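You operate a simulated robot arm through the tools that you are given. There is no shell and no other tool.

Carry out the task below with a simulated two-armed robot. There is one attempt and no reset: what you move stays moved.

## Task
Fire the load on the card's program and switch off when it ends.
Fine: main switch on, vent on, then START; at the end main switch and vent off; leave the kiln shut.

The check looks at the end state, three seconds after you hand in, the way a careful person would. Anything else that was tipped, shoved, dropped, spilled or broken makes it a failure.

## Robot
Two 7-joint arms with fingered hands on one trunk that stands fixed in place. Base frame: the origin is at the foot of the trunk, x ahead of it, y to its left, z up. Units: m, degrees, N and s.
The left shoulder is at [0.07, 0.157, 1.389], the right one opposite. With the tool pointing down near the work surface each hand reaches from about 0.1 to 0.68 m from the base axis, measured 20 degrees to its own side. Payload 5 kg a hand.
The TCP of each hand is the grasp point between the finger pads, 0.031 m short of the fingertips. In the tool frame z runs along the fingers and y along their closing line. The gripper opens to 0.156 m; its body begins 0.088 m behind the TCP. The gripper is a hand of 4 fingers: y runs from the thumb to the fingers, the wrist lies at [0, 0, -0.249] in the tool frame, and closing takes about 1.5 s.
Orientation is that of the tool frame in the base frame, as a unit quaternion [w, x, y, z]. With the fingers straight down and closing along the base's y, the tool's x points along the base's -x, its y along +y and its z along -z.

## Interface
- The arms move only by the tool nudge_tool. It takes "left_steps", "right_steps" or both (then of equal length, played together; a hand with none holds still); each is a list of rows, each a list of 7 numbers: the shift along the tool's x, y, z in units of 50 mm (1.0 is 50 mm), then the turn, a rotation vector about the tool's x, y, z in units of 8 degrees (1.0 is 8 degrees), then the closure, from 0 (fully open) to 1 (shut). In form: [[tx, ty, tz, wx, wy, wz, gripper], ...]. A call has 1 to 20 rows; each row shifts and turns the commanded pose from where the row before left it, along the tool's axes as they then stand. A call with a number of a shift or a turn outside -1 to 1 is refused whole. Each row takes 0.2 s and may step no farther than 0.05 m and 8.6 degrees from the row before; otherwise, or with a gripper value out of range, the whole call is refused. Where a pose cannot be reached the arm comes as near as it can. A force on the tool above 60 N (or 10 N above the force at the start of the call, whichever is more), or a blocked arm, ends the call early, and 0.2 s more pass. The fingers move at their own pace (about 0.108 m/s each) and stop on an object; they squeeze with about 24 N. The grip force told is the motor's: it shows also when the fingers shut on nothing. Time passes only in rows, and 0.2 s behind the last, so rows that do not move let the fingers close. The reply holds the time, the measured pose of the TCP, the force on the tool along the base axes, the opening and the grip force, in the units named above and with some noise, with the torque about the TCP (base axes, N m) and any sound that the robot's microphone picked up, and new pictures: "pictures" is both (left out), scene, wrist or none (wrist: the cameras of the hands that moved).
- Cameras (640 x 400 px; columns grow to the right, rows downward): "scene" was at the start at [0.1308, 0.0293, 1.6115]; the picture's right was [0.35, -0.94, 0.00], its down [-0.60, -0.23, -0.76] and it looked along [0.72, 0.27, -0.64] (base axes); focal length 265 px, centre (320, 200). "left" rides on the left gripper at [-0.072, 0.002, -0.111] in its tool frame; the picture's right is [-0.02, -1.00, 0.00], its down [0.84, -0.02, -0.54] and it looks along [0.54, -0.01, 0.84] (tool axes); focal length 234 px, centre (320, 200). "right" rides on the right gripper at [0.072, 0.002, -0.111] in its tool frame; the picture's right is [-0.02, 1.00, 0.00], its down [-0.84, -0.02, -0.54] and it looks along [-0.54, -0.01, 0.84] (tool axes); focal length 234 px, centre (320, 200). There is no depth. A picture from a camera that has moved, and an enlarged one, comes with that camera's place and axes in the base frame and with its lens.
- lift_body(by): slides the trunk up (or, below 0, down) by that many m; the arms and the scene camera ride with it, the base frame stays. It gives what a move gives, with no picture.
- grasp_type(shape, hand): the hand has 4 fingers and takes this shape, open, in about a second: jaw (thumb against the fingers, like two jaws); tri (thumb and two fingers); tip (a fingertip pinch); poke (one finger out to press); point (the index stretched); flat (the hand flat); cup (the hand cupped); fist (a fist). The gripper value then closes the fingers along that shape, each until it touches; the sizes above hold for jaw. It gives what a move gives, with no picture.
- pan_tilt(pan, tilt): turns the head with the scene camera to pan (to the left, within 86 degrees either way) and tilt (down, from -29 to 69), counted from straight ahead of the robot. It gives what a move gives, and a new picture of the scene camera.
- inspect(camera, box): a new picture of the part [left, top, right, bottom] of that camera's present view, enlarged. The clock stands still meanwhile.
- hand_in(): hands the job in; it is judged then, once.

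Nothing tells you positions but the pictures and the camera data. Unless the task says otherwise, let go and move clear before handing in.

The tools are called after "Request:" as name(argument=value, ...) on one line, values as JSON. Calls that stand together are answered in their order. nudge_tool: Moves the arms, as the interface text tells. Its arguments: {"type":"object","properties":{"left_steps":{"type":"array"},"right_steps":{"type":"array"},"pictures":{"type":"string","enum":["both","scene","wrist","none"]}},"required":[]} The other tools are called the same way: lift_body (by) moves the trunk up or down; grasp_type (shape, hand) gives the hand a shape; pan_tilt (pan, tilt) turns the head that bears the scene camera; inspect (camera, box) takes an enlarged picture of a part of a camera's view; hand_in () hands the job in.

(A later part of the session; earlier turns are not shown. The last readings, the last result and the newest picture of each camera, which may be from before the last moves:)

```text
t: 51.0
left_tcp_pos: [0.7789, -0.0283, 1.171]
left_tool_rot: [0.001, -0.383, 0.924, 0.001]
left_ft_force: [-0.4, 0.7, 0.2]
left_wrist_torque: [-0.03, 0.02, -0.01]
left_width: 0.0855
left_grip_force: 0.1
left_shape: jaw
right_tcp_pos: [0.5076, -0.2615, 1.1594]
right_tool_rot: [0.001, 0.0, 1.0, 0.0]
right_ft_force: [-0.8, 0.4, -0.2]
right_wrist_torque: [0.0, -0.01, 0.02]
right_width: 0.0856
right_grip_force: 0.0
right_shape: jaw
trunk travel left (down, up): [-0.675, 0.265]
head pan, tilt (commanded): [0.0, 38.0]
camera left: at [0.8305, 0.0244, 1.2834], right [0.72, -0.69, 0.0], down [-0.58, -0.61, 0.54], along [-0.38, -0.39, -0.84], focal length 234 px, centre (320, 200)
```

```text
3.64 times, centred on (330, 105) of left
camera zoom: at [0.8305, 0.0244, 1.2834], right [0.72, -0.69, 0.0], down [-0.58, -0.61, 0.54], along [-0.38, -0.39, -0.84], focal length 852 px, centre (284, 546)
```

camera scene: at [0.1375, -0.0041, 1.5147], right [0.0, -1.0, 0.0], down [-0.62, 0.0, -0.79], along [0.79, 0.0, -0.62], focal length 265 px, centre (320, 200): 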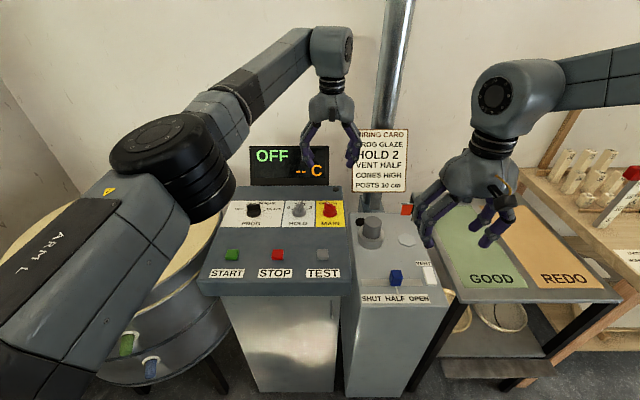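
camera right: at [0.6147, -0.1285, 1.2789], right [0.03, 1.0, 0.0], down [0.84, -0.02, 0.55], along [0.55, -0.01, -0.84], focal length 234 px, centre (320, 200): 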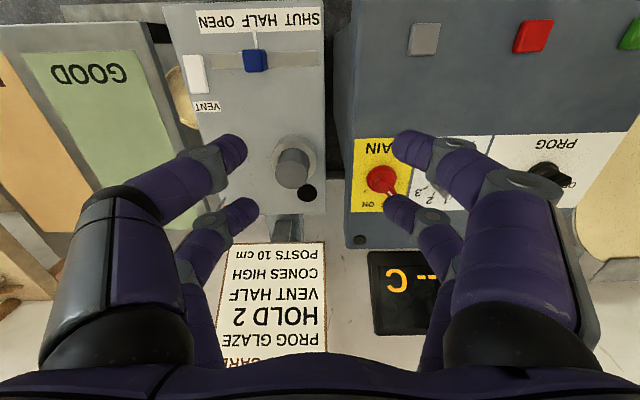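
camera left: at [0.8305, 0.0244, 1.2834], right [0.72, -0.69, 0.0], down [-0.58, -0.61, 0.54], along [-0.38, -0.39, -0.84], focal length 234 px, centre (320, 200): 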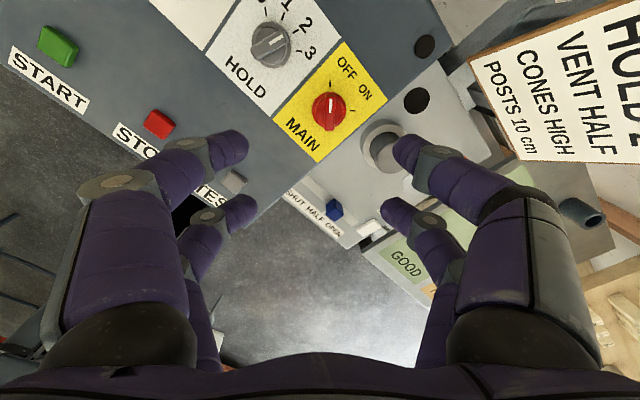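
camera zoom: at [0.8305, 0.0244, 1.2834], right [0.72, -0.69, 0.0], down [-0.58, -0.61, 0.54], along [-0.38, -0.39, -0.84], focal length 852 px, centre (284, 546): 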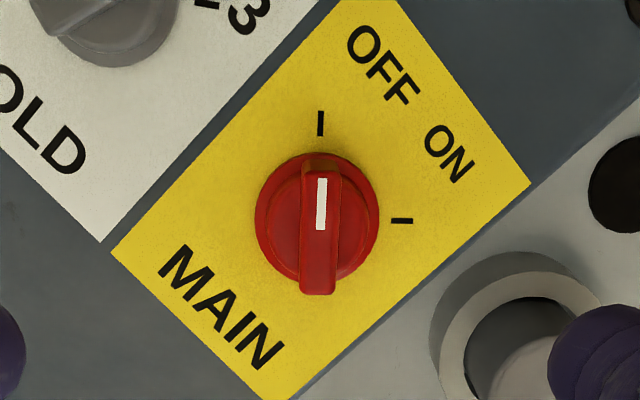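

The OFF and ON ticks sit ±45° about an axis near (0.7905, -0.0335), and the blade is aligned with the hand. I'll descend with a narrower opening, close, and check before turning.

Request:
nudge_tool(left_steps=[[-0.198, -0.212, 0.8, 0, 0, 0, 0.65], [0, 0, 1, 0, 0, 0, 0.65], [0, 0, 0.9, 0, 0, 0, 0.65], [0, 0, 0.4, 0, 0, 0, 0.65]], pictures="wrist")

Request:
inspect(camera="left", box=[220, 80, 440, 240])

Request:
inspect(camera="scene", box=[220, 100, 420, 240])

```text
t: 52.0
left_tcp_pos: [0.7945, -0.0294, 1.0151]
left_tool_rot: [0.0, -0.381, 0.924, 0.001]
left_ft_force: [0.9, -1.1, 0.2]
left_wrist_torque: [-0.01, -0.05, 0.02]
left_width: 0.055
left_grip_force: 0.0
left_shape: jaw
right_tcp_pos: [0.5066, -0.2629, 1.158]
right_tool_rot: [0.0, 0.0, 1.0, 0.0]
right_ft_force: [-0.6, 0.2, -0.1]
right_wrist_torque: [0.02, -0.01, -0.01]
right_width: 0.0856
right_grip_force: 0.1
right_shape: jaw
trunk travel left (down, up): [-0.675, 0.265]
head pan, tilt (commanded): [0.0, 38.0]
camera left: at [0.8447, 0.022, 1.1278], right [0.72, -0.69, 0.0], down [-0.58, -0.61, 0.54], along [-0.38, -0.39, -0.84], focal length 234 px, centre (320, 200)
```

left: 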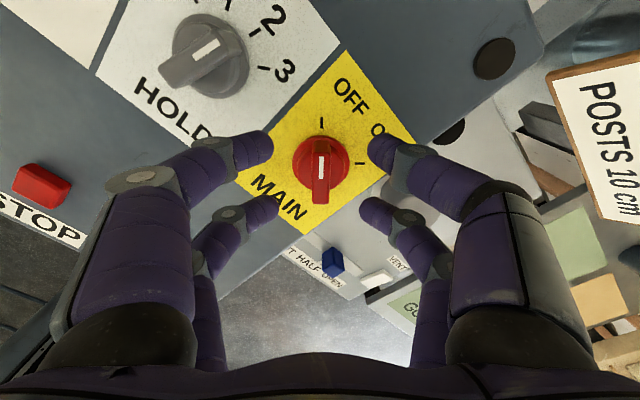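

```text
2.50 times, centred on (330, 160) of left
camera zoom: at [0.8447, 0.022, 1.1278], right [0.72, -0.69, 0.0], down [-0.58, -0.61, 0.54], along [-0.38, -0.39, -0.84], focal length 585 px, centre (295, 300)
```

zoom: 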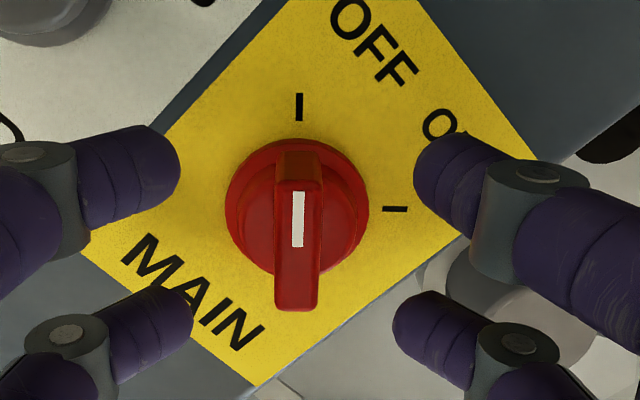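

```text
2.86 times, centred on (320, 170) of scene
camera zoom: at [0.1378, -0.0023, 1.5147], right [0.0, -1.0, 0.0], down [-0.62, 0.0, -0.79], along [0.79, 0.0, -0.62], focal length 758 px, centre (320, 286)
```

zoom: 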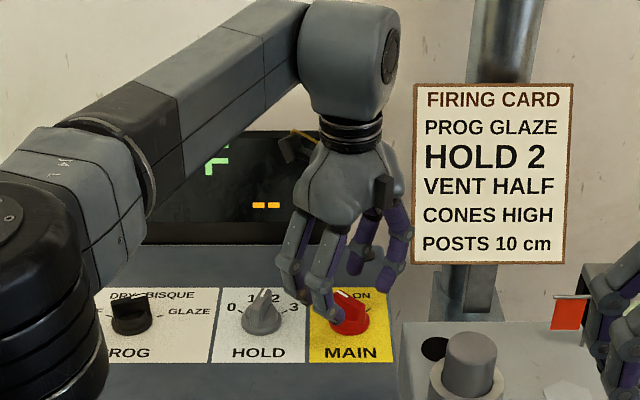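

The blade is centred between the fingers. I'll descend the last 15 mm, close, and turn the first half toward ON.

Request:
nudge_tool(left_steps=[[0, 0, 0.3, 0, 0, 0, 0.65], [0, 0, 0, 0, 0, 0, 0.9], [0, 0, 0, 0, 0, 0, 1], [0, 0, 0, 0, 0, 0, 1], [0, -0.0195, 0, 0, 0, 1, 1], [0, -0.0195, 0, 0, 0, 1, 1], [0, -0.0195, 0, 0, 0, 1, 1], [0, -0.0195, 0, 0, 0, 1, 1], [0, -0.0195, 0, 0, 0, 1, 1]], pictures="wrist")

Request:
inspect(camera="left", box=[220, 80, 440, 240])

```text
t: 54.0
left_tcp_pos: [0.7974, -0.0343, 0.9998]
left_tool_rot: [0.001, -0.041, 0.999, 0.002]
left_ft_force: [7.2, -1.8, -0.6]
left_wrist_torque: [-0.09, -0.17, 0.06]
left_width: 0.0013
left_grip_force: 24.5
left_shape: jaw
right_tcp_pos: [0.5076, -0.2628, 1.1591]
right_tool_rot: [0.0, 0.0, 1.0, 0.0]
right_ft_force: [0.8, -0.4, 1.2]
right_wrist_torque: [0.0, -0.03, -0.02]
right_width: 0.0857
right_grip_force: 0.1
right_shape: jaw
trunk travel left (down, up): [-0.675, 0.265]
head pan, tilt (commanded): [0.0, 38.0]
camera left: at [0.8701, -0.026, 1.1121], right [0.11, -0.99, 0.0], down [-0.83, -0.09, 0.54], along [-0.54, -0.06, -0.84], focal length 234 px, centre (320, 200)
```

left: 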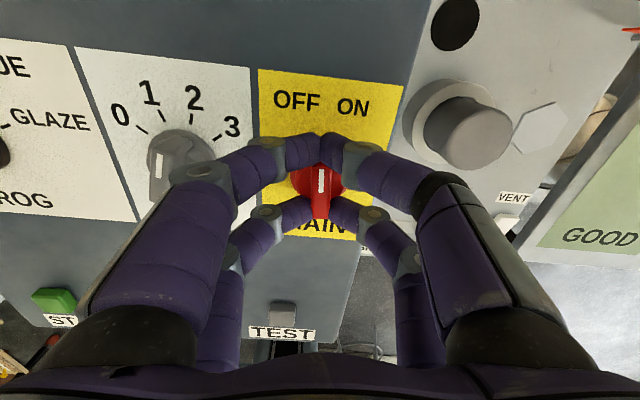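

```text
2.50 times, centred on (330, 160) of left
camera zoom: at [0.8701, -0.026, 1.1121], right [0.11, -0.99, 0.0], down [-0.83, -0.09, 0.54], along [-0.54, -0.06, -0.84], focal length 585 px, centre (295, 300)
```

zoom: 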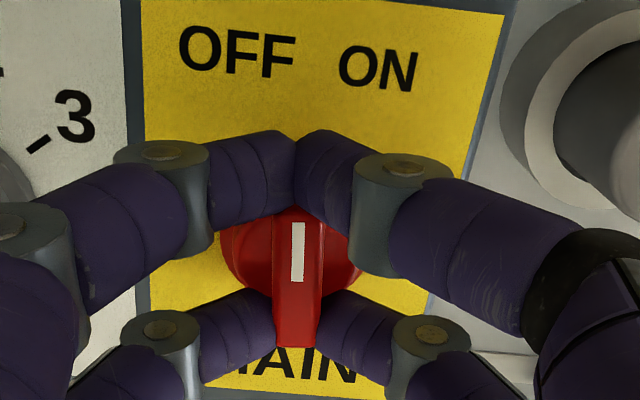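

MAIN is turning with the hand. I'll check that HOLD hasn't been touched by the nearby finger.

Request:
inspect(camera="left", box=[90, 70, 260, 220])

Request:
inspect(camera="scene", box=[220, 130, 380, 240])

```text
2.67 times, centred on (175, 145) of left
camera zoom: at [0.8701, -0.026, 1.1121], right [0.11, -0.99, 0.0], down [-0.83, -0.09, 0.54], along [-0.54, -0.06, -0.84], focal length 624 px, centre (707, 347)
```

zoom: 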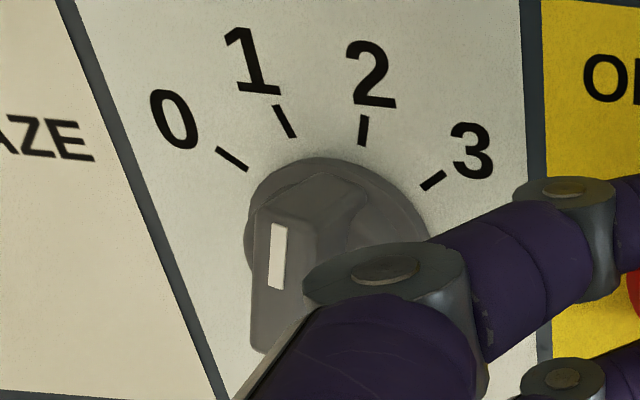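

```text
3.64 times, centred on (300, 185) of scene
camera zoom: at [0.1389, -0.0018, 1.5146], right [0.0, -1.0, 0.0], down [-0.62, 0.0, -0.79], along [0.79, 0.0, -0.62], focal length 964 px, centre (393, 254)
```

zoom: 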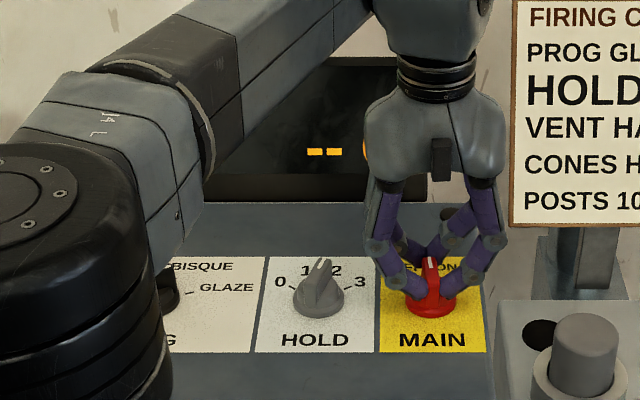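

HOLD is untouched and reads 2. I'll turn the remaining 50° to ON.

Request:
nudge_tool(left_steps=[[-0.03, -0.02, 0, 0, 0, 1, 1], [0, -0.022, 0, 0, 0, 1, 1], [0, -0.022, 0, 0, 0, 1, 1], [0, -0.022, 0, 0, 0, 1, 1], [0, -0.022, 0, 0, 0, 1, 1], [0, -0.022, 0, 0, 0, 1, 1], [0, -0.005, 0, 0, 0, 0.25, 1], [0, 0, 0, 0, 0, 0, 1]], pictures="both")

Request:
inspect(camera="left", box=[220, 80, 440, 240])

```text
t: 55.8
left_tcp_pos: [0.7971, -0.0403, 0.9996]
left_tool_rot: [0.0, 0.385, 0.923, 0.002]
left_ft_force: [-0.5, -4.0, -3.2]
left_wrist_torque: [-0.17, -0.03, 0.08]
left_width: 0.0012
left_grip_force: 24.4
left_shape: jaw
right_tcp_pos: [0.5073, -0.2617, 1.1577]
right_tool_rot: [0.0, 0.0, 1.0, 0.0]
right_ft_force: [-0.5, 0.3, 0.3]
right_wrist_torque: [-0.03, -0.01, -0.02]
right_width: 0.0859
right_grip_force: 0.2
right_shape: jaw
trunk travel left (down, up): [-0.675, 0.265]
head pan, tilt (commanded): [0.0, 38.0]
camera scene: at [0.138, -0.0018, 1.5146], right [0.0, -1.0, 0.0], down [-0.62, 0.0, -0.79], along [0.79, 0.0, -0.62], focal length 265 px, centre (320, 200)
camera left: at [0.849, -0.0899, 1.112], right [-0.69, -0.72, 0.0], down [-0.6, 0.58, 0.55], along [-0.39, 0.38, -0.84], focal length 234 px, centre (320, 200)
```

scene: 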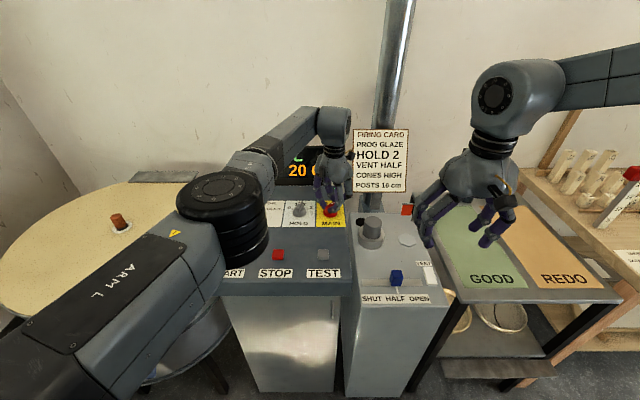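
left: 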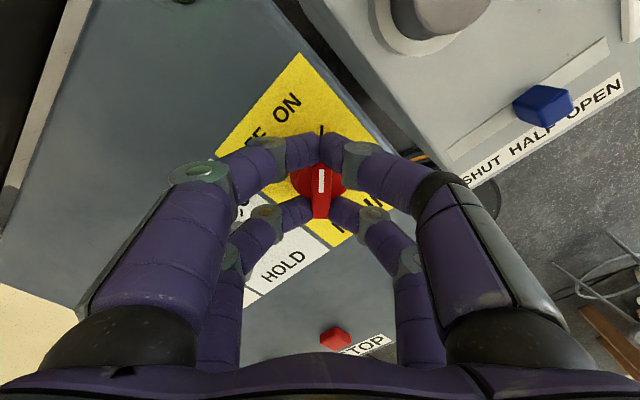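

```text
2.50 times, centred on (330, 160) of left
camera zoom: at [0.849, -0.0899, 1.112], right [-0.69, -0.72, 0.0], down [-0.6, 0.58, 0.55], along [-0.39, 0.38, -0.84], focal length 585 px, centre (295, 300)
```

zoom: 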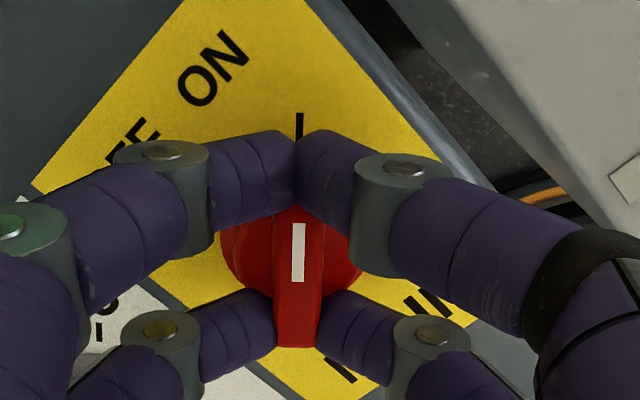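

The display now shows 20 C, so MAIN is on and its blade lies on the ON tick. I'll release, lift clear and bring the left hand back to stage over START.

Request:
nudge_tool(left_steps=[[0, 0, 0, 0, 0, 0, 0.85], [0, 0, 0, 0, 0, 0, 0.65], [0, 0, 0, 0, 0, 0, 0.65], [0, 0, -0.8, 0, 0, 0, 0.65], [0, 0, -1, 0, 0, 0, 0.65], [0, 0, -1, 0, 0, 0, 0.65], [0, 0, -0.6, 0, 0, -1, 0.65], [0, 0, 0, 0, 0, -1, 0.65], [0, 0, 0, 0, 0, -1, 0.65], [0, 0, 0, 0, 0, -1, 0.65], [0, 0, 0, 0, 0, -1, 0.65], [0, 0, 0, 0, 0, -0.65, 0.65]], pictures="none")

Request:
nudge_tool(left_steps=[[0.6, 0.78, 0, 0, 0, 0, 0.8], [0.6, 0.78, 0, 0, 0, 0, 1], [0.6, 0.78, 0, 0, 0, 0, 1], [0.6, 0.78, 0, 0, 0, 0, 1], [0.6, 0.78, 0, 0, 0, 0, 1], [0.6, 0.78, 0, 0, 0, 0, 1], [0.6, 0.78, 0, 0, 0, 0, 1]], pictures="both")

Request:
inspect(camera="scene", box=[190, 130, 370, 290])

Request:
inspect(camera="right", box=[0, 0, 640, 400])

```text
t: 58.4
left_tcp_pos: [0.7888, -0.0403, 1.1615]
left_tool_rot: [0.0, -0.002, 1.0, 0.001]
left_ft_force: [0.3, 0.4, -0.2]
left_wrist_torque: [0.0, 0.01, 0.02]
left_width: 0.0544
left_grip_force: 0.0
left_shape: jaw
left hand out of reach, approached as far as the arm can: row 6, 7
right_tcp_pos: [0.5078, -0.2613, 1.1591]
right_tool_rot: [0.001, 0.0, 1.0, 0.0]
right_ft_force: [-0.1, -0.5, 0.1]
right_wrist_torque: [0.01, -0.03, -0.01]
right_width: 0.0858
right_grip_force: 0.1
right_shape: jaw
trunk travel left (down, up): [-0.675, 0.265]
head pan, tilt (commanded): [0.0, 38.0]
```

```text
t: 60.0
left_tcp_pos: [0.5764, 0.2349, 1.163]
left_tool_rot: [0.001, 0.0, 1.0, 0.0]
left_ft_force: [-0.4, -0.3, -0.6]
left_wrist_torque: [-0.06, -0.04, 0.0]
left_width: 0.0
left_grip_force: 23.6
left_shape: jaw
left hand out of reach, approached as far as the arm can: row 1
right_tcp_pos: [0.5068, -0.2606, 1.1598]
right_tool_rot: [0.002, 0.001, 1.0, -0.002]
right_ft_force: [-0.7, 0.6, 0.4]
right_wrist_torque: [0.0, -0.03, 0.0]
right_width: 0.0859
right_grip_force: 0.0
right_shape: jaw
trunk travel left (down, up): [-0.675, 0.265]
head pan, tilt (commanded): [0.0, 38.0]
camera scene: at [0.1359, 0.002, 1.5149], right [0.0, -1.0, 0.0], down [-0.61, 0.0, -0.79], along [0.79, 0.0, -0.61], focal length 265 px, centre (320, 200)
camera left: at [0.6494, 0.238, 1.2754], right [0.02, -1.0, 0.0], down [-0.84, -0.02, 0.54], along [-0.54, -0.01, -0.84], focal length 234 px, centre (320, 200)
```

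scene: 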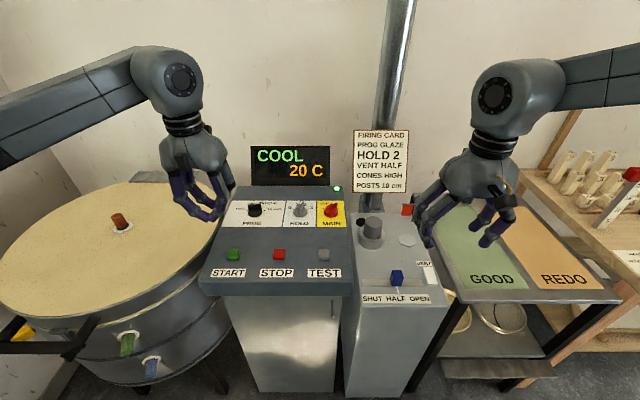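
left: 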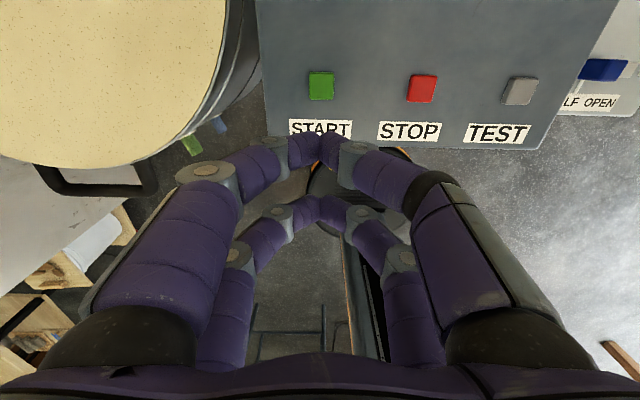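

```text
2.50 times, centred on (280, 210) of scene
camera zoom: at [0.1359, 0.002, 1.5149], right [0.0, -1.0, 0.0], down [-0.61, 0.0, -0.79], along [0.79, 0.0, -0.61], focal length 663 px, centre (420, 175)
```

zoom: 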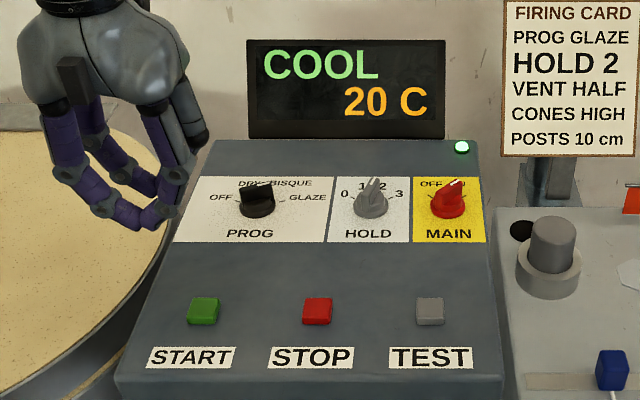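

```text
1.00 times, centred on (320, 200) of right (not enlarged: the box is as wide or as high as the picture)
camera zoom: at [0.4343, -0.2586, 1.2706], right [0.03, 1.0, 0.0], down [0.84, -0.02, 0.55], along [0.55, -0.02, -0.84], focal length 234 px, centre (320, 200)
```

zoom: 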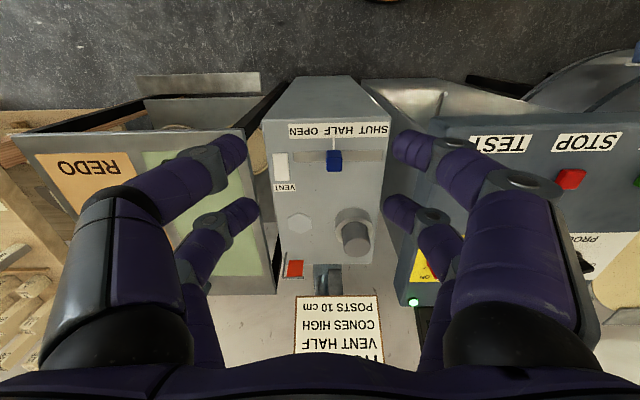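

MAIN is on (COOL, 20 C, green lamp). I'll verify HOLD and the vent slider precisely before going on.

Request:
inspect(camera="scene", box=[280, 195, 350, 235])

Request:
inspect(camera="right", box=[255, 90, 405, 190])

Request:
inspect(camera="scene", box=[345, 245, 445, 315])

Request:
inspect(camera="scene", box=[0, 150, 260, 390])

```text
9.14 times, centred on (315, 215) of scene
camera zoom: at [0.1359, 0.002, 1.5149], right [0.0, -1.0, 0.0], down [-0.61, 0.0, -0.79], along [0.79, 0.0, -0.61], focal length 2424 px, centre (366, 63)
```

zoom: 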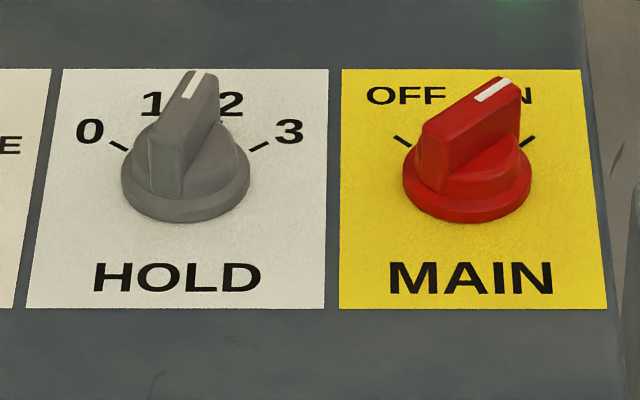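

```text
4.00 times, centred on (330, 140) of right
camera zoom: at [0.4343, -0.2586, 1.2706], right [0.03, 1.0, 0.0], down [0.84, -0.02, 0.55], along [0.55, -0.02, -0.84], focal length 937 px, centre (280, 440)
```

zoom: 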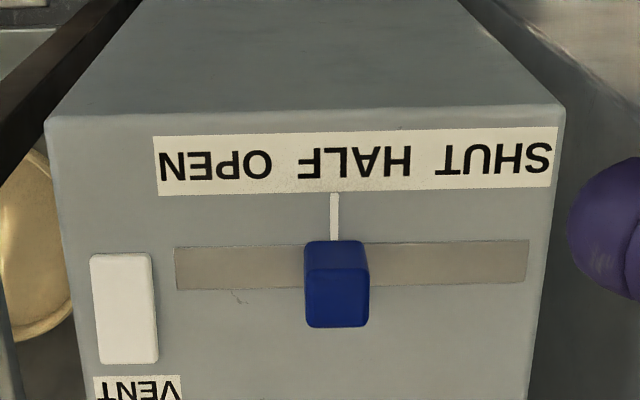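

```text
5.71 times, centred on (395, 280) of scene
camera zoom: at [0.1359, 0.002, 1.5149], right [0.0, -1.0, 0.0], down [-0.61, 0.0, -0.79], along [0.79, 0.0, -0.61], focal length 1515 px, centre (-109, -257)
```

zoom: 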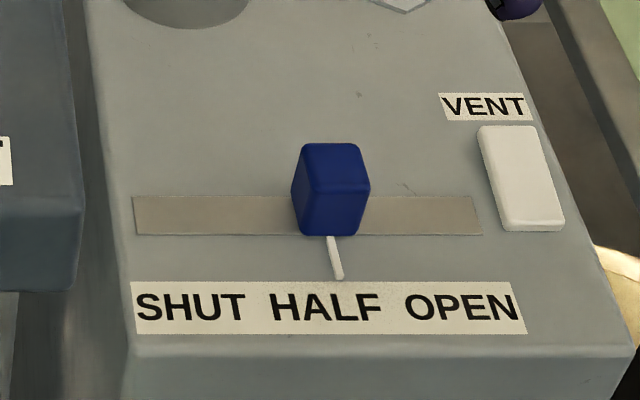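

```text
1.67 times, centred on (130, 270) of scene
camera zoom: at [0.1359, 0.002, 1.5149], right [0.0, -1.0, 0.0], down [-0.61, 0.0, -0.79], along [0.79, 0.0, -0.61], focal length 442 px, centre (637, 83)
```

zoom: 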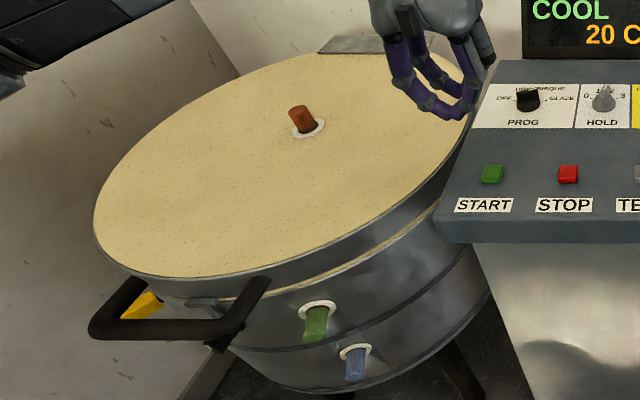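

HOLD is on 2 and the lid is shut. The vent slider sits about 9 mm toward OPEN from the middle of HALF, so I'll centre it by pinching it with the right hand. First I'll descend partway and look.

Request:
nudge_tool(right_steps=[[-0.525, 0.178, 0.79, 0, 0, 0, 0.45], [-0.525, 0.178, 0.79, 0, 0, 0, 0.45], [-0.525, 0.178, 0.79, 0, 0, 0, 0.45], [-0.525, 0.178, 0.79, 0, 0, 0, 0.45]], pictures="both")

Request:
inspect(camera="right", box=[200, 60, 440, 220])

```text
t: 61.0
left_tcp_pos: [0.5819, 0.233, 1.1619]
left_tool_rot: [-0.001, 0.0, 1.0, 0.002]
left_ft_force: [0.6, -0.3, 0.2]
left_wrist_torque: [0.0, 0.02, -0.02]
left_width: 0.0001
left_grip_force: 23.8
left_shape: jaw
right_tcp_pos: [0.6161, -0.2237, 0.9997]
right_tool_rot: [-0.001, 0.001, 1.0, 0.0]
right_ft_force: [0.9, -0.2, 0.3]
right_wrist_torque: [0.01, 0.08, -0.01]
right_width: 0.086
right_grip_force: 0.0
right_shape: jaw
trunk travel left (down, up): [-0.675, 0.265]
head pan, tilt (commanded): [0.0, 38.0]
camera scene: at [0.1417, -0.0007, 1.5143], right [0.0, -1.0, 0.0], down [-0.62, 0.0, -0.79], along [0.79, 0.0, -0.62], focal length 265 px, centre (320, 200)
camera right: at [0.5449, -0.2225, 1.1101], right [0.03, 1.0, 0.0], down [0.84, -0.02, 0.54], along [0.54, -0.01, -0.84], focal length 234 px, centre (320, 200)
```

scene: 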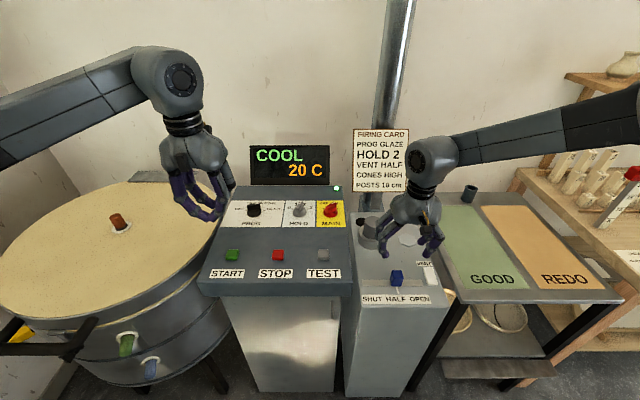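
right: 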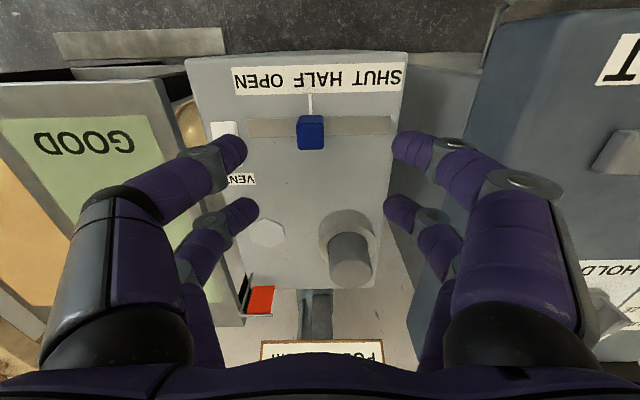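

```text
2.50 times, centred on (320, 140) of right
camera zoom: at [0.5449, -0.2225, 1.1101], right [0.03, 1.0, 0.0], down [0.84, -0.02, 0.54], along [0.54, -0.01, -0.84], focal length 585 px, centre (320, 350)
```

zoom: 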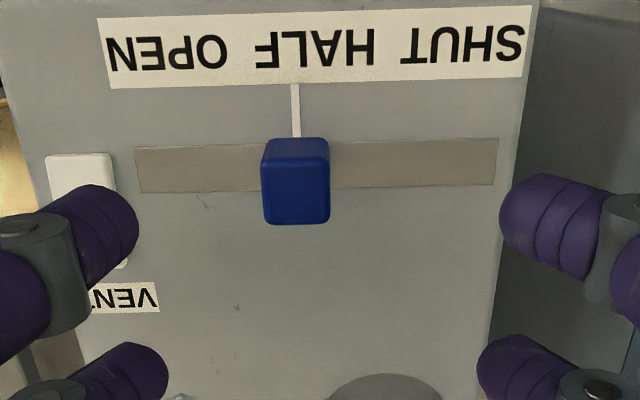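

I'll descend around the slider, lined up on the middle of the track, and close gently.

Request:
nudge_tool(right_steps=[[0.08, -0.045, 0.9, 0, 0, 0, 0.45], [0, 0, 0.9, 0, 0, 0, 0.45], [0, 0, 0.9, 0, 0, 0, 0.45], [0, 0, 0.4, 0, 0, 0, 0.45]], pictures="both")

Request:
inspect(camera="right", box=[200, 80, 440, 240])

Request:
inspect(camera="scene", box=[340, 200, 460, 310])

```text
t: 62.0
left_tcp_pos: [0.579, 0.2337, 1.1626]
left_tool_rot: [0.0, 0.0, 1.0, 0.001]
left_ft_force: [0.4, 0.0, 0.1]
left_wrist_torque: [-0.04, 0.03, 0.0]
left_width: 0.0
left_grip_force: 24.4
left_shape: jaw
right_tcp_pos: [0.6101, -0.2263, 0.846]
right_tool_rot: [0.001, 0.0, 1.0, 0.0]
right_ft_force: [0.6, 0.1, 0.0]
right_wrist_torque: [0.04, 0.02, -0.02]
right_width: 0.0856
right_grip_force: 0.0
right_shape: jaw
trunk travel left (down, up): [-0.675, 0.265]
head pan, tilt (commanded): [0.0, 38.0]
camera scene: at [0.138, -0.0014, 1.5147], right [0.0, -1.0, 0.0], down [-0.62, 0.0, -0.79], along [0.79, 0.0, -0.62], focal length 265 px, centre (320, 200)
camera right: at [0.5384, -0.2261, 0.9569], right [0.02, 1.0, 0.0], down [0.84, -0.02, 0.55], along [0.55, -0.01, -0.84], focal length 234 px, centre (320, 200)
```

scene: 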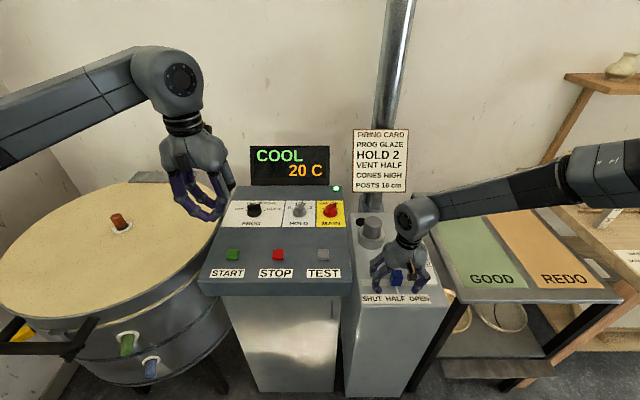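
right: 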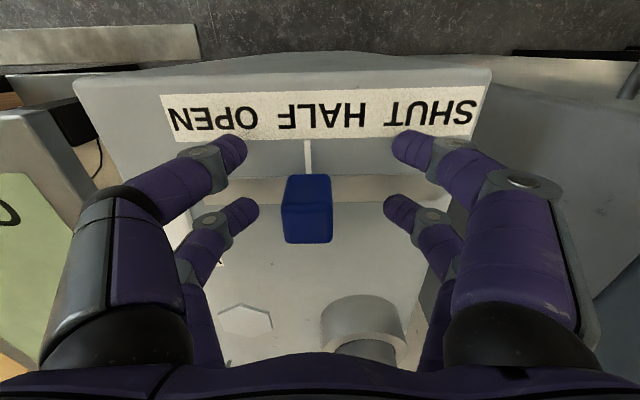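

```text
2.50 times, centred on (320, 160) of right
camera zoom: at [0.5384, -0.2261, 0.9569], right [0.02, 1.0, 0.0], down [0.84, -0.02, 0.55], along [0.55, -0.01, -0.84], focal length 585 px, centre (320, 300)
```

zoom: 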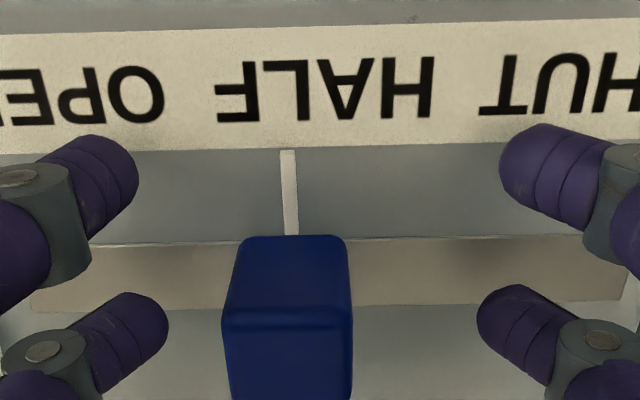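

```text
3.64 times, centred on (400, 255) of scene
camera zoom: at [0.138, -0.0014, 1.5147], right [0.0, -1.0, 0.0], down [-0.62, 0.0, -0.79], along [0.79, 0.0, -0.62], focal length 964 px, centre (29, 0)
```

zoom: 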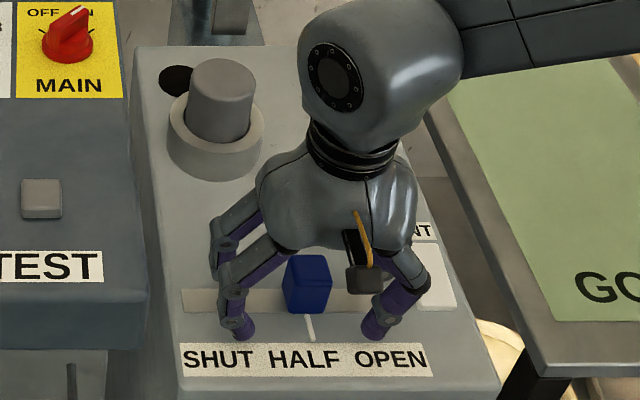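

The slider is between the front finger pair and the hand is centred on HALF. Closing now.

Request:
nudge_tool(right_steps=[[0, 0, 0, 0, 0, 0, 0.6], [0, 0, 0, 0, 0, 0, 0.7], [0, 0, 0, 0, 0, 0, 0.8], [0, 0, 0, 0, 0, 0, 0.9], [0, 0, 0, 0, 0, 0, 0.9]], pictures="wrist")

Request:
inspect(camera="right", box=[200, 80, 440, 240])

```text
t: 63.2
left_tcp_pos: [0.5776, 0.2328, 1.1637]
left_tool_rot: [0.001, 0.0, 1.0, 0.001]
left_ft_force: [-0.1, 0.8, 0.0]
left_wrist_torque: [-0.04, -0.03, 0.01]
left_width: 0.0002
left_grip_force: 24.0
left_shape: jaw
right_tcp_pos: [0.6094, -0.2275, 0.8472]
right_tool_rot: [0.001, 0.0, 1.0, 0.0]
right_ft_force: [0.0, -1.6, 2.8]
right_wrist_torque: [-0.03, -0.1, -0.04]
right_width: 0.0177
right_grip_force: 0.1
right_shape: jaw
trunk travel left (down, up): [-0.675, 0.265]
head pan, tilt (commanded): [0.0, 38.0]
camera right: at [0.5378, -0.2258, 0.9577], right [0.02, 1.0, 0.0], down [0.84, -0.02, 0.55], along [0.55, -0.01, -0.84], focal length 234 px, centre (320, 200)
```

right: 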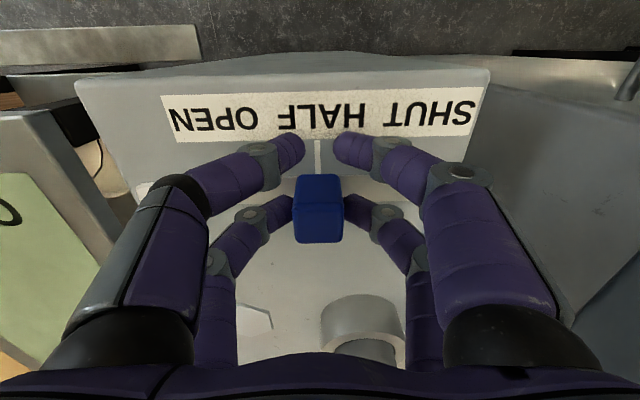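

```text
2.50 times, centred on (320, 160) of right
camera zoom: at [0.5378, -0.2258, 0.9577], right [0.02, 1.0, 0.0], down [0.84, -0.02, 0.55], along [0.55, -0.01, -0.84], focal length 585 px, centre (320, 300)
```

zoom: 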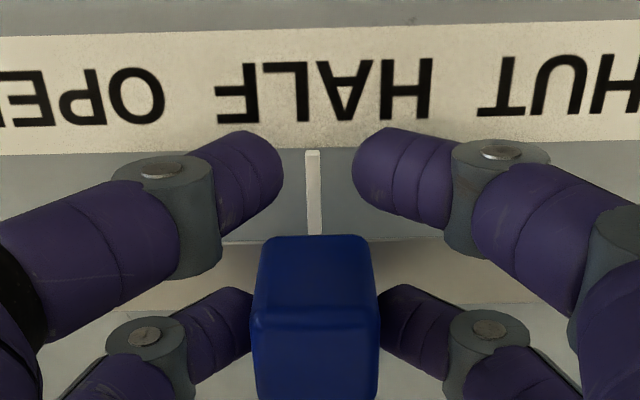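

The slider is nearly centred, with its pointer about 3 mm short of the middle of HALF. I'll nudge it 3 mm toward +y, release and inspect.

Request:
nudge_tool(right_steps=[[0, 0.06, 0, 0, 0, 0, 0.9], [0, 0, 0, 0, 0, 0, 0.9], [0, 0, 0, 0, 0, 0, 0.7], [0, 0, 0, 0, 0, 0, 0.5], [0, 0, 0, 0, 0, 0, 0.45], [0, 0, -0.8, 0, 0, 0, 0.45], [0, 0, -0.8, 0, 0, 0, 0.45]], pictures="wrist")

Request:
inspect(camera="right", box=[200, 60, 440, 220])

```text
t: 64.8
left_tcp_pos: [0.5768, 0.2345, 1.1633]
left_tool_rot: [0.001, 0.0, 1.0, 0.0]
left_ft_force: [-0.6, -0.1, -0.7]
left_wrist_torque: [-0.03, 0.01, 0.0]
left_width: 0.0
left_grip_force: 24.1
left_shape: jaw
right_tcp_pos: [0.6053, -0.2238, 0.9276]
right_tool_rot: [-0.001, 0.0, 1.0, -0.001]
right_ft_force: [0.5, -0.7, 0.2]
right_wrist_torque: [-0.01, -0.03, -0.01]
right_width: 0.085
right_grip_force: 0.1
right_shape: jaw
trunk travel left (down, up): [-0.675, 0.265]
head pan, tilt (commanded): [0.0, 38.0]
camera right: at [0.5341, -0.2231, 1.0383], right [0.02, 1.0, 0.0], down [0.84, -0.02, 0.55], along [0.54, -0.01, -0.84], focal length 234 px, centre (320, 200)
```

right: 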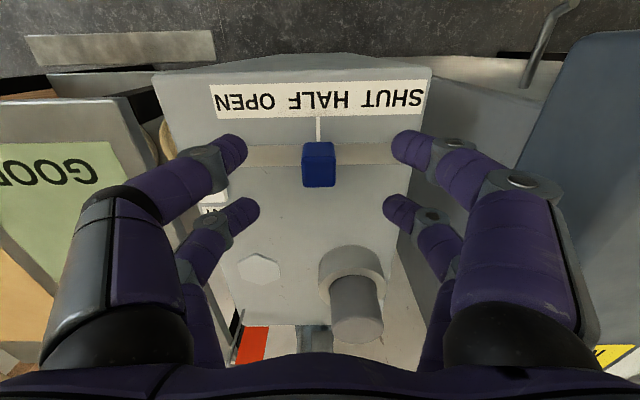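

```text
2.50 times, centred on (320, 140) of right
camera zoom: at [0.5341, -0.2231, 1.0383], right [0.02, 1.0, 0.0], down [0.84, -0.02, 0.55], along [0.54, -0.01, -0.84], focal length 585 px, centre (320, 350)
```

zoom: 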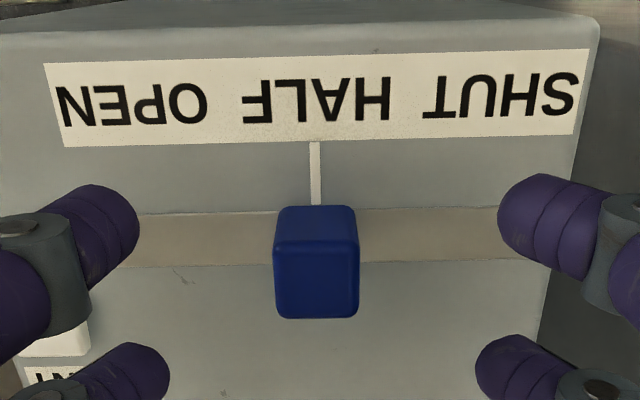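

The slider pointer is now centred on HALF. Next I'll move over to look closely at the VENT rocker.

Request:
nudge_tool(right_steps=[[0, -0.5, -0.8, 0, 0, 0, 0.45], [0, -0.95, -0.2, 0, 0, 0, 0.45], [0, -0.95, 0, 0, 0, 0, 0.45]], pictures="both")

Request:
inspect(camera="right", box=[260, 70, 380, 170])

Request:
inspect(camera="scene", box=[340, 190, 460, 310])

```text
t: 65.6
left_tcp_pos: [0.5784, 0.2319, 1.1626]
left_tool_rot: [0.0, 0.0, 1.0, 0.002]
left_ft_force: [0.5, -0.4, 0.0]
left_wrist_torque: [0.01, 0.05, -0.05]
left_width: 0.0002
left_grip_force: 23.9
left_shape: jaw
right_tcp_pos: [0.6094, -0.3463, 0.9762]
right_tool_rot: [0.0, 0.0, 1.0, 0.0]
right_ft_force: [-0.2, -1.0, 0.2]
right_wrist_torque: [0.08, 0.05, 0.0]
right_width: 0.0854
right_grip_force: 0.1
right_shape: jaw
trunk travel left (down, up): [-0.675, 0.265]
head pan, tilt (commanded): [0.0, 38.0]
camera scene: at [0.1386, -0.0034, 1.5146], right [0.0, -1.0, 0.0], down [-0.62, 0.0, -0.79], along [0.79, 0.0, -0.62], focal length 265 px, centre (320, 200)
camera right: at [0.5377, -0.3464, 1.0863], right [0.02, 1.0, 0.0], down [0.84, -0.02, 0.55], along [0.54, -0.01, -0.84], focal length 234 px, centre (320, 200)
```

scene: 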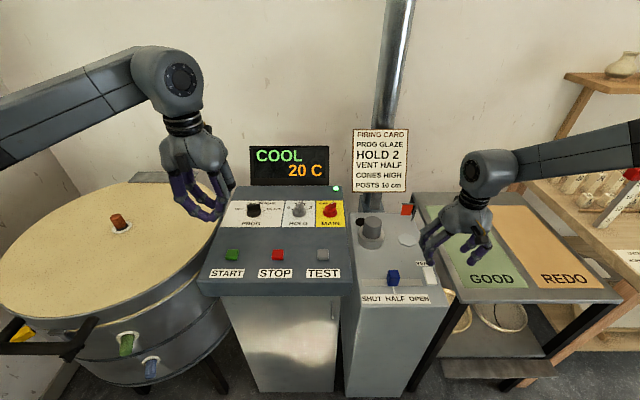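
right: 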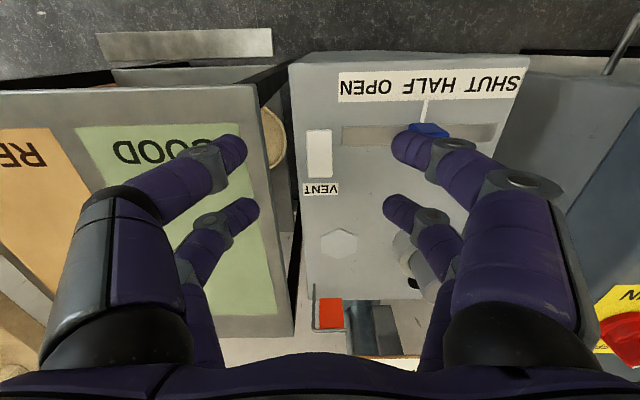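

```text
4.00 times, centred on (320, 120) of right
camera zoom: at [0.5377, -0.3464, 1.0863], right [0.02, 1.0, 0.0], down [0.84, -0.02, 0.55], along [0.54, -0.01, -0.84], focal length 937 px, centre (320, 520)
```

zoom: 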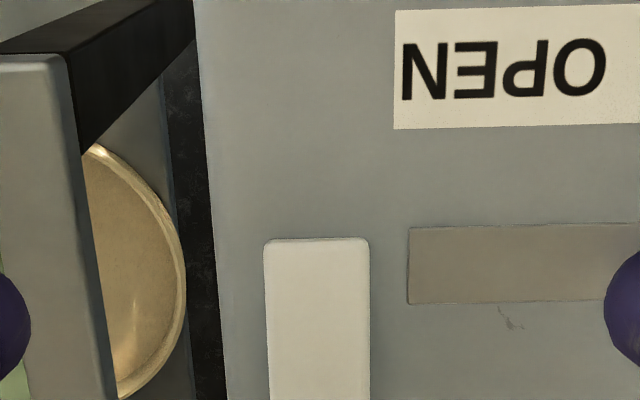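

```text
3.33 times, centred on (400, 250) of scene
camera zoom: at [0.1386, -0.0034, 1.5146], right [0.0, -1.0, 0.0], down [-0.62, 0.0, -0.79], along [0.79, 0.0, -0.62], focal length 884 px, centre (53, 33)
```

zoom: 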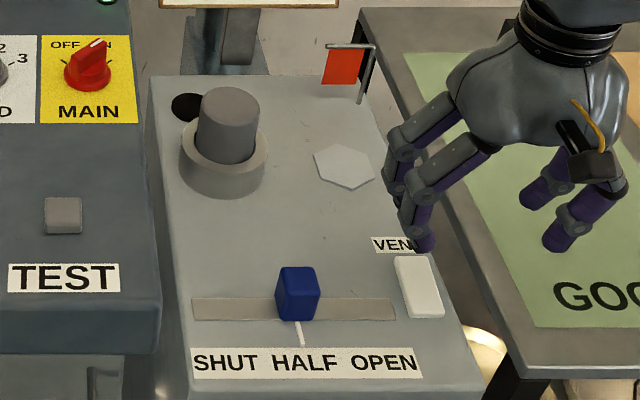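

Request:
inspect(camera="right", box=[290, 115, 360, 205])

Request:
inspect(camera="scene", box=[410, 255, 450, 290])

```text
4.44 times, centred on (325, 160) of right
camera zoom: at [0.5377, -0.3464, 1.0863], right [0.02, 1.0, 0.0], down [0.84, -0.02, 0.55], along [0.54, -0.01, -0.84], focal length 1041 px, centre (298, 378)
```

zoom: 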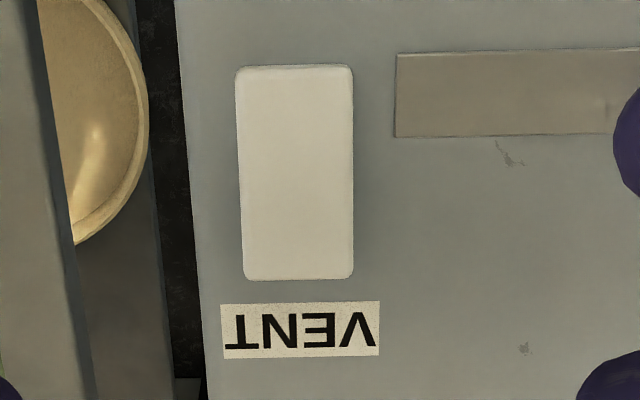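

```text
11.43 times, centred on (430, 272) of scene
camera zoom: at [0.1386, -0.0034, 1.5146], right [0.0, -1.0, 0.0], down [-0.62, 0.0, -0.79], along [0.79, 0.0, -0.62], focal length 3030 px, centre (-937, -629)
```

zoom: 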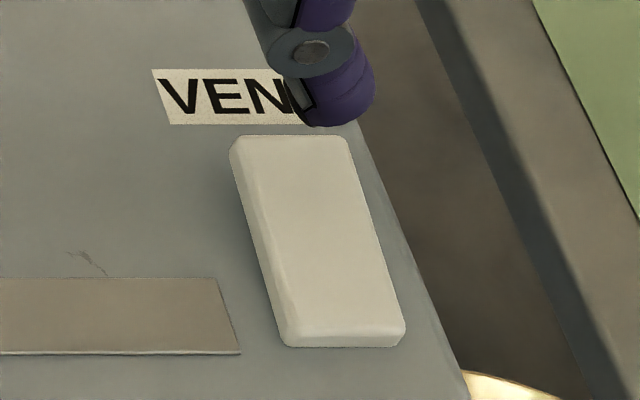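

Triangulating both ends, the rocker's far end (by the VENT label) stands about 12 mm higher than the near end, so pressing the far end should switch it on. I'll shut the right fingers, pitch the hand 20° forward so one fingertip pair leads, and stage above that end.

Request:
nudge_tool(right_steps=[[-0.5, -0.02, 0.5, 0, 0, 0, 0.8], [-0.5, -0.02, 0.5, 0, 0, 0, 1], [-0.45, -0.01, 0.4, 0, 0, 0, 1], [0, 0, 0, 0, -1, 0, 1], [0, 0, 0, 0, -1, 0, 1], [0, 0, 0, 0, -0.5, 0, 1], [0, 0, 0, 0, 0, 0, 1]], pictures="both")

Request:
inspect(camera="right", box=[220, 80, 420, 240])

Request:
inspect(camera="scene", box=[380, 200, 480, 310])

```text
t: 67.2
left_tcp_pos: [0.5777, 0.2339, 1.1625]
left_tool_rot: [0.002, 0.0, 1.0, 0.001]
left_ft_force: [-0.1, 0.4, -0.2]
left_wrist_torque: [-0.08, 0.03, -0.02]
left_width: 0.0003
left_grip_force: 23.9
left_shape: jaw
right_tcp_pos: [0.6817, -0.347, 0.9058]
right_tool_rot: [0.174, 0.0, 0.985, 0.0]
right_ft_force: [0.3, -0.2, 0.7]
right_wrist_torque: [0.02, 0.02, -0.01]
right_width: 0.0
right_grip_force: 23.9
right_shape: jaw
trunk travel left (down, up): [-0.675, 0.265]
head pan, tilt (commanded): [0.0, 38.0]
camera scene: at [0.1373, -0.001, 1.5148], right [0.0, -1.0, 0.0], down [-0.62, 0.0, -0.79], along [0.79, 0.0, -0.62], focal length 265 px, centre (320, 200)
camera right: at [0.577, -0.3461, 0.9856], right [0.02, 1.0, 0.01], down [0.6, -0.02, 0.8], along [0.8, -0.01, -0.6], focal length 234 px, centre (320, 200)
```

scene: 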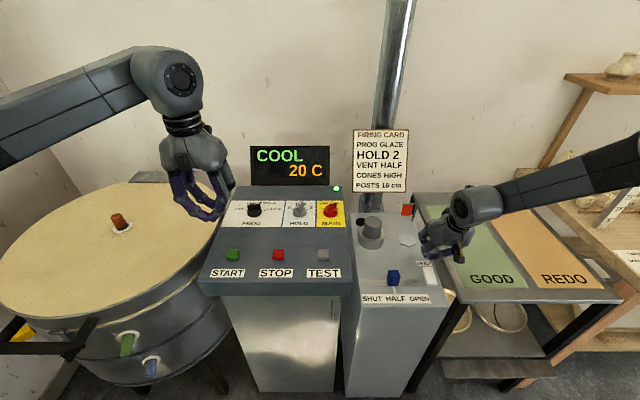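
right: 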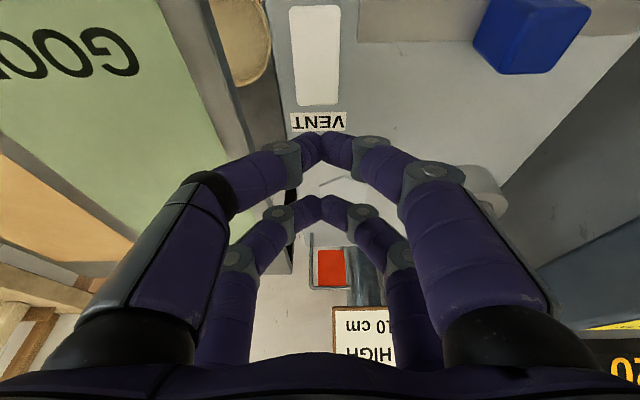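

```text
2.50 times, centred on (320, 160) of right
camera zoom: at [0.577, -0.3461, 0.9856], right [0.02, 1.0, 0.01], down [0.6, -0.02, 0.8], along [0.8, -0.01, -0.6], focal length 585 px, centre (320, 300)
```

zoom: 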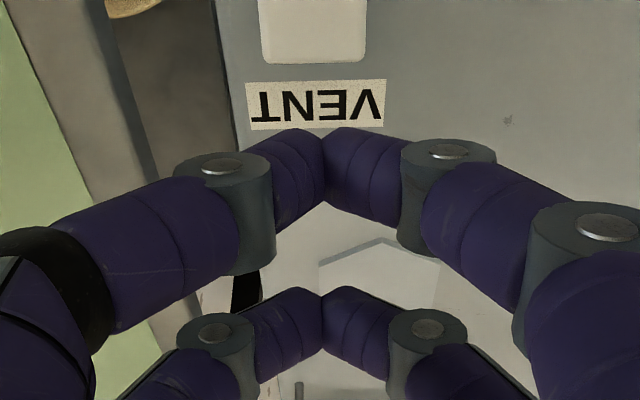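

```text
3.64 times, centred on (430, 255) of scene
camera zoom: at [0.1373, -0.001, 1.5148], right [0.0, -1.0, 0.0], down [-0.62, 0.0, -0.79], along [0.79, 0.0, -0.62], focal length 964 px, centre (-80, 0)
```

zoom: 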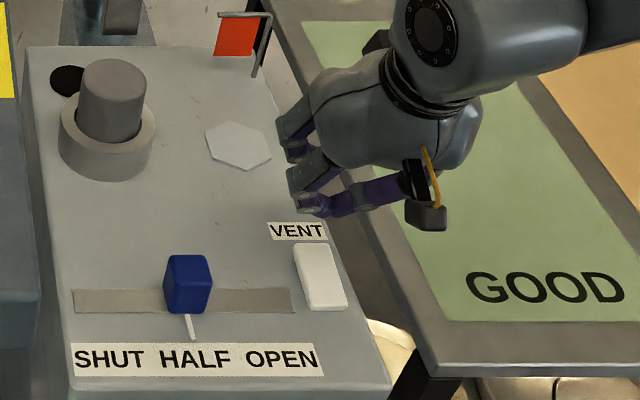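

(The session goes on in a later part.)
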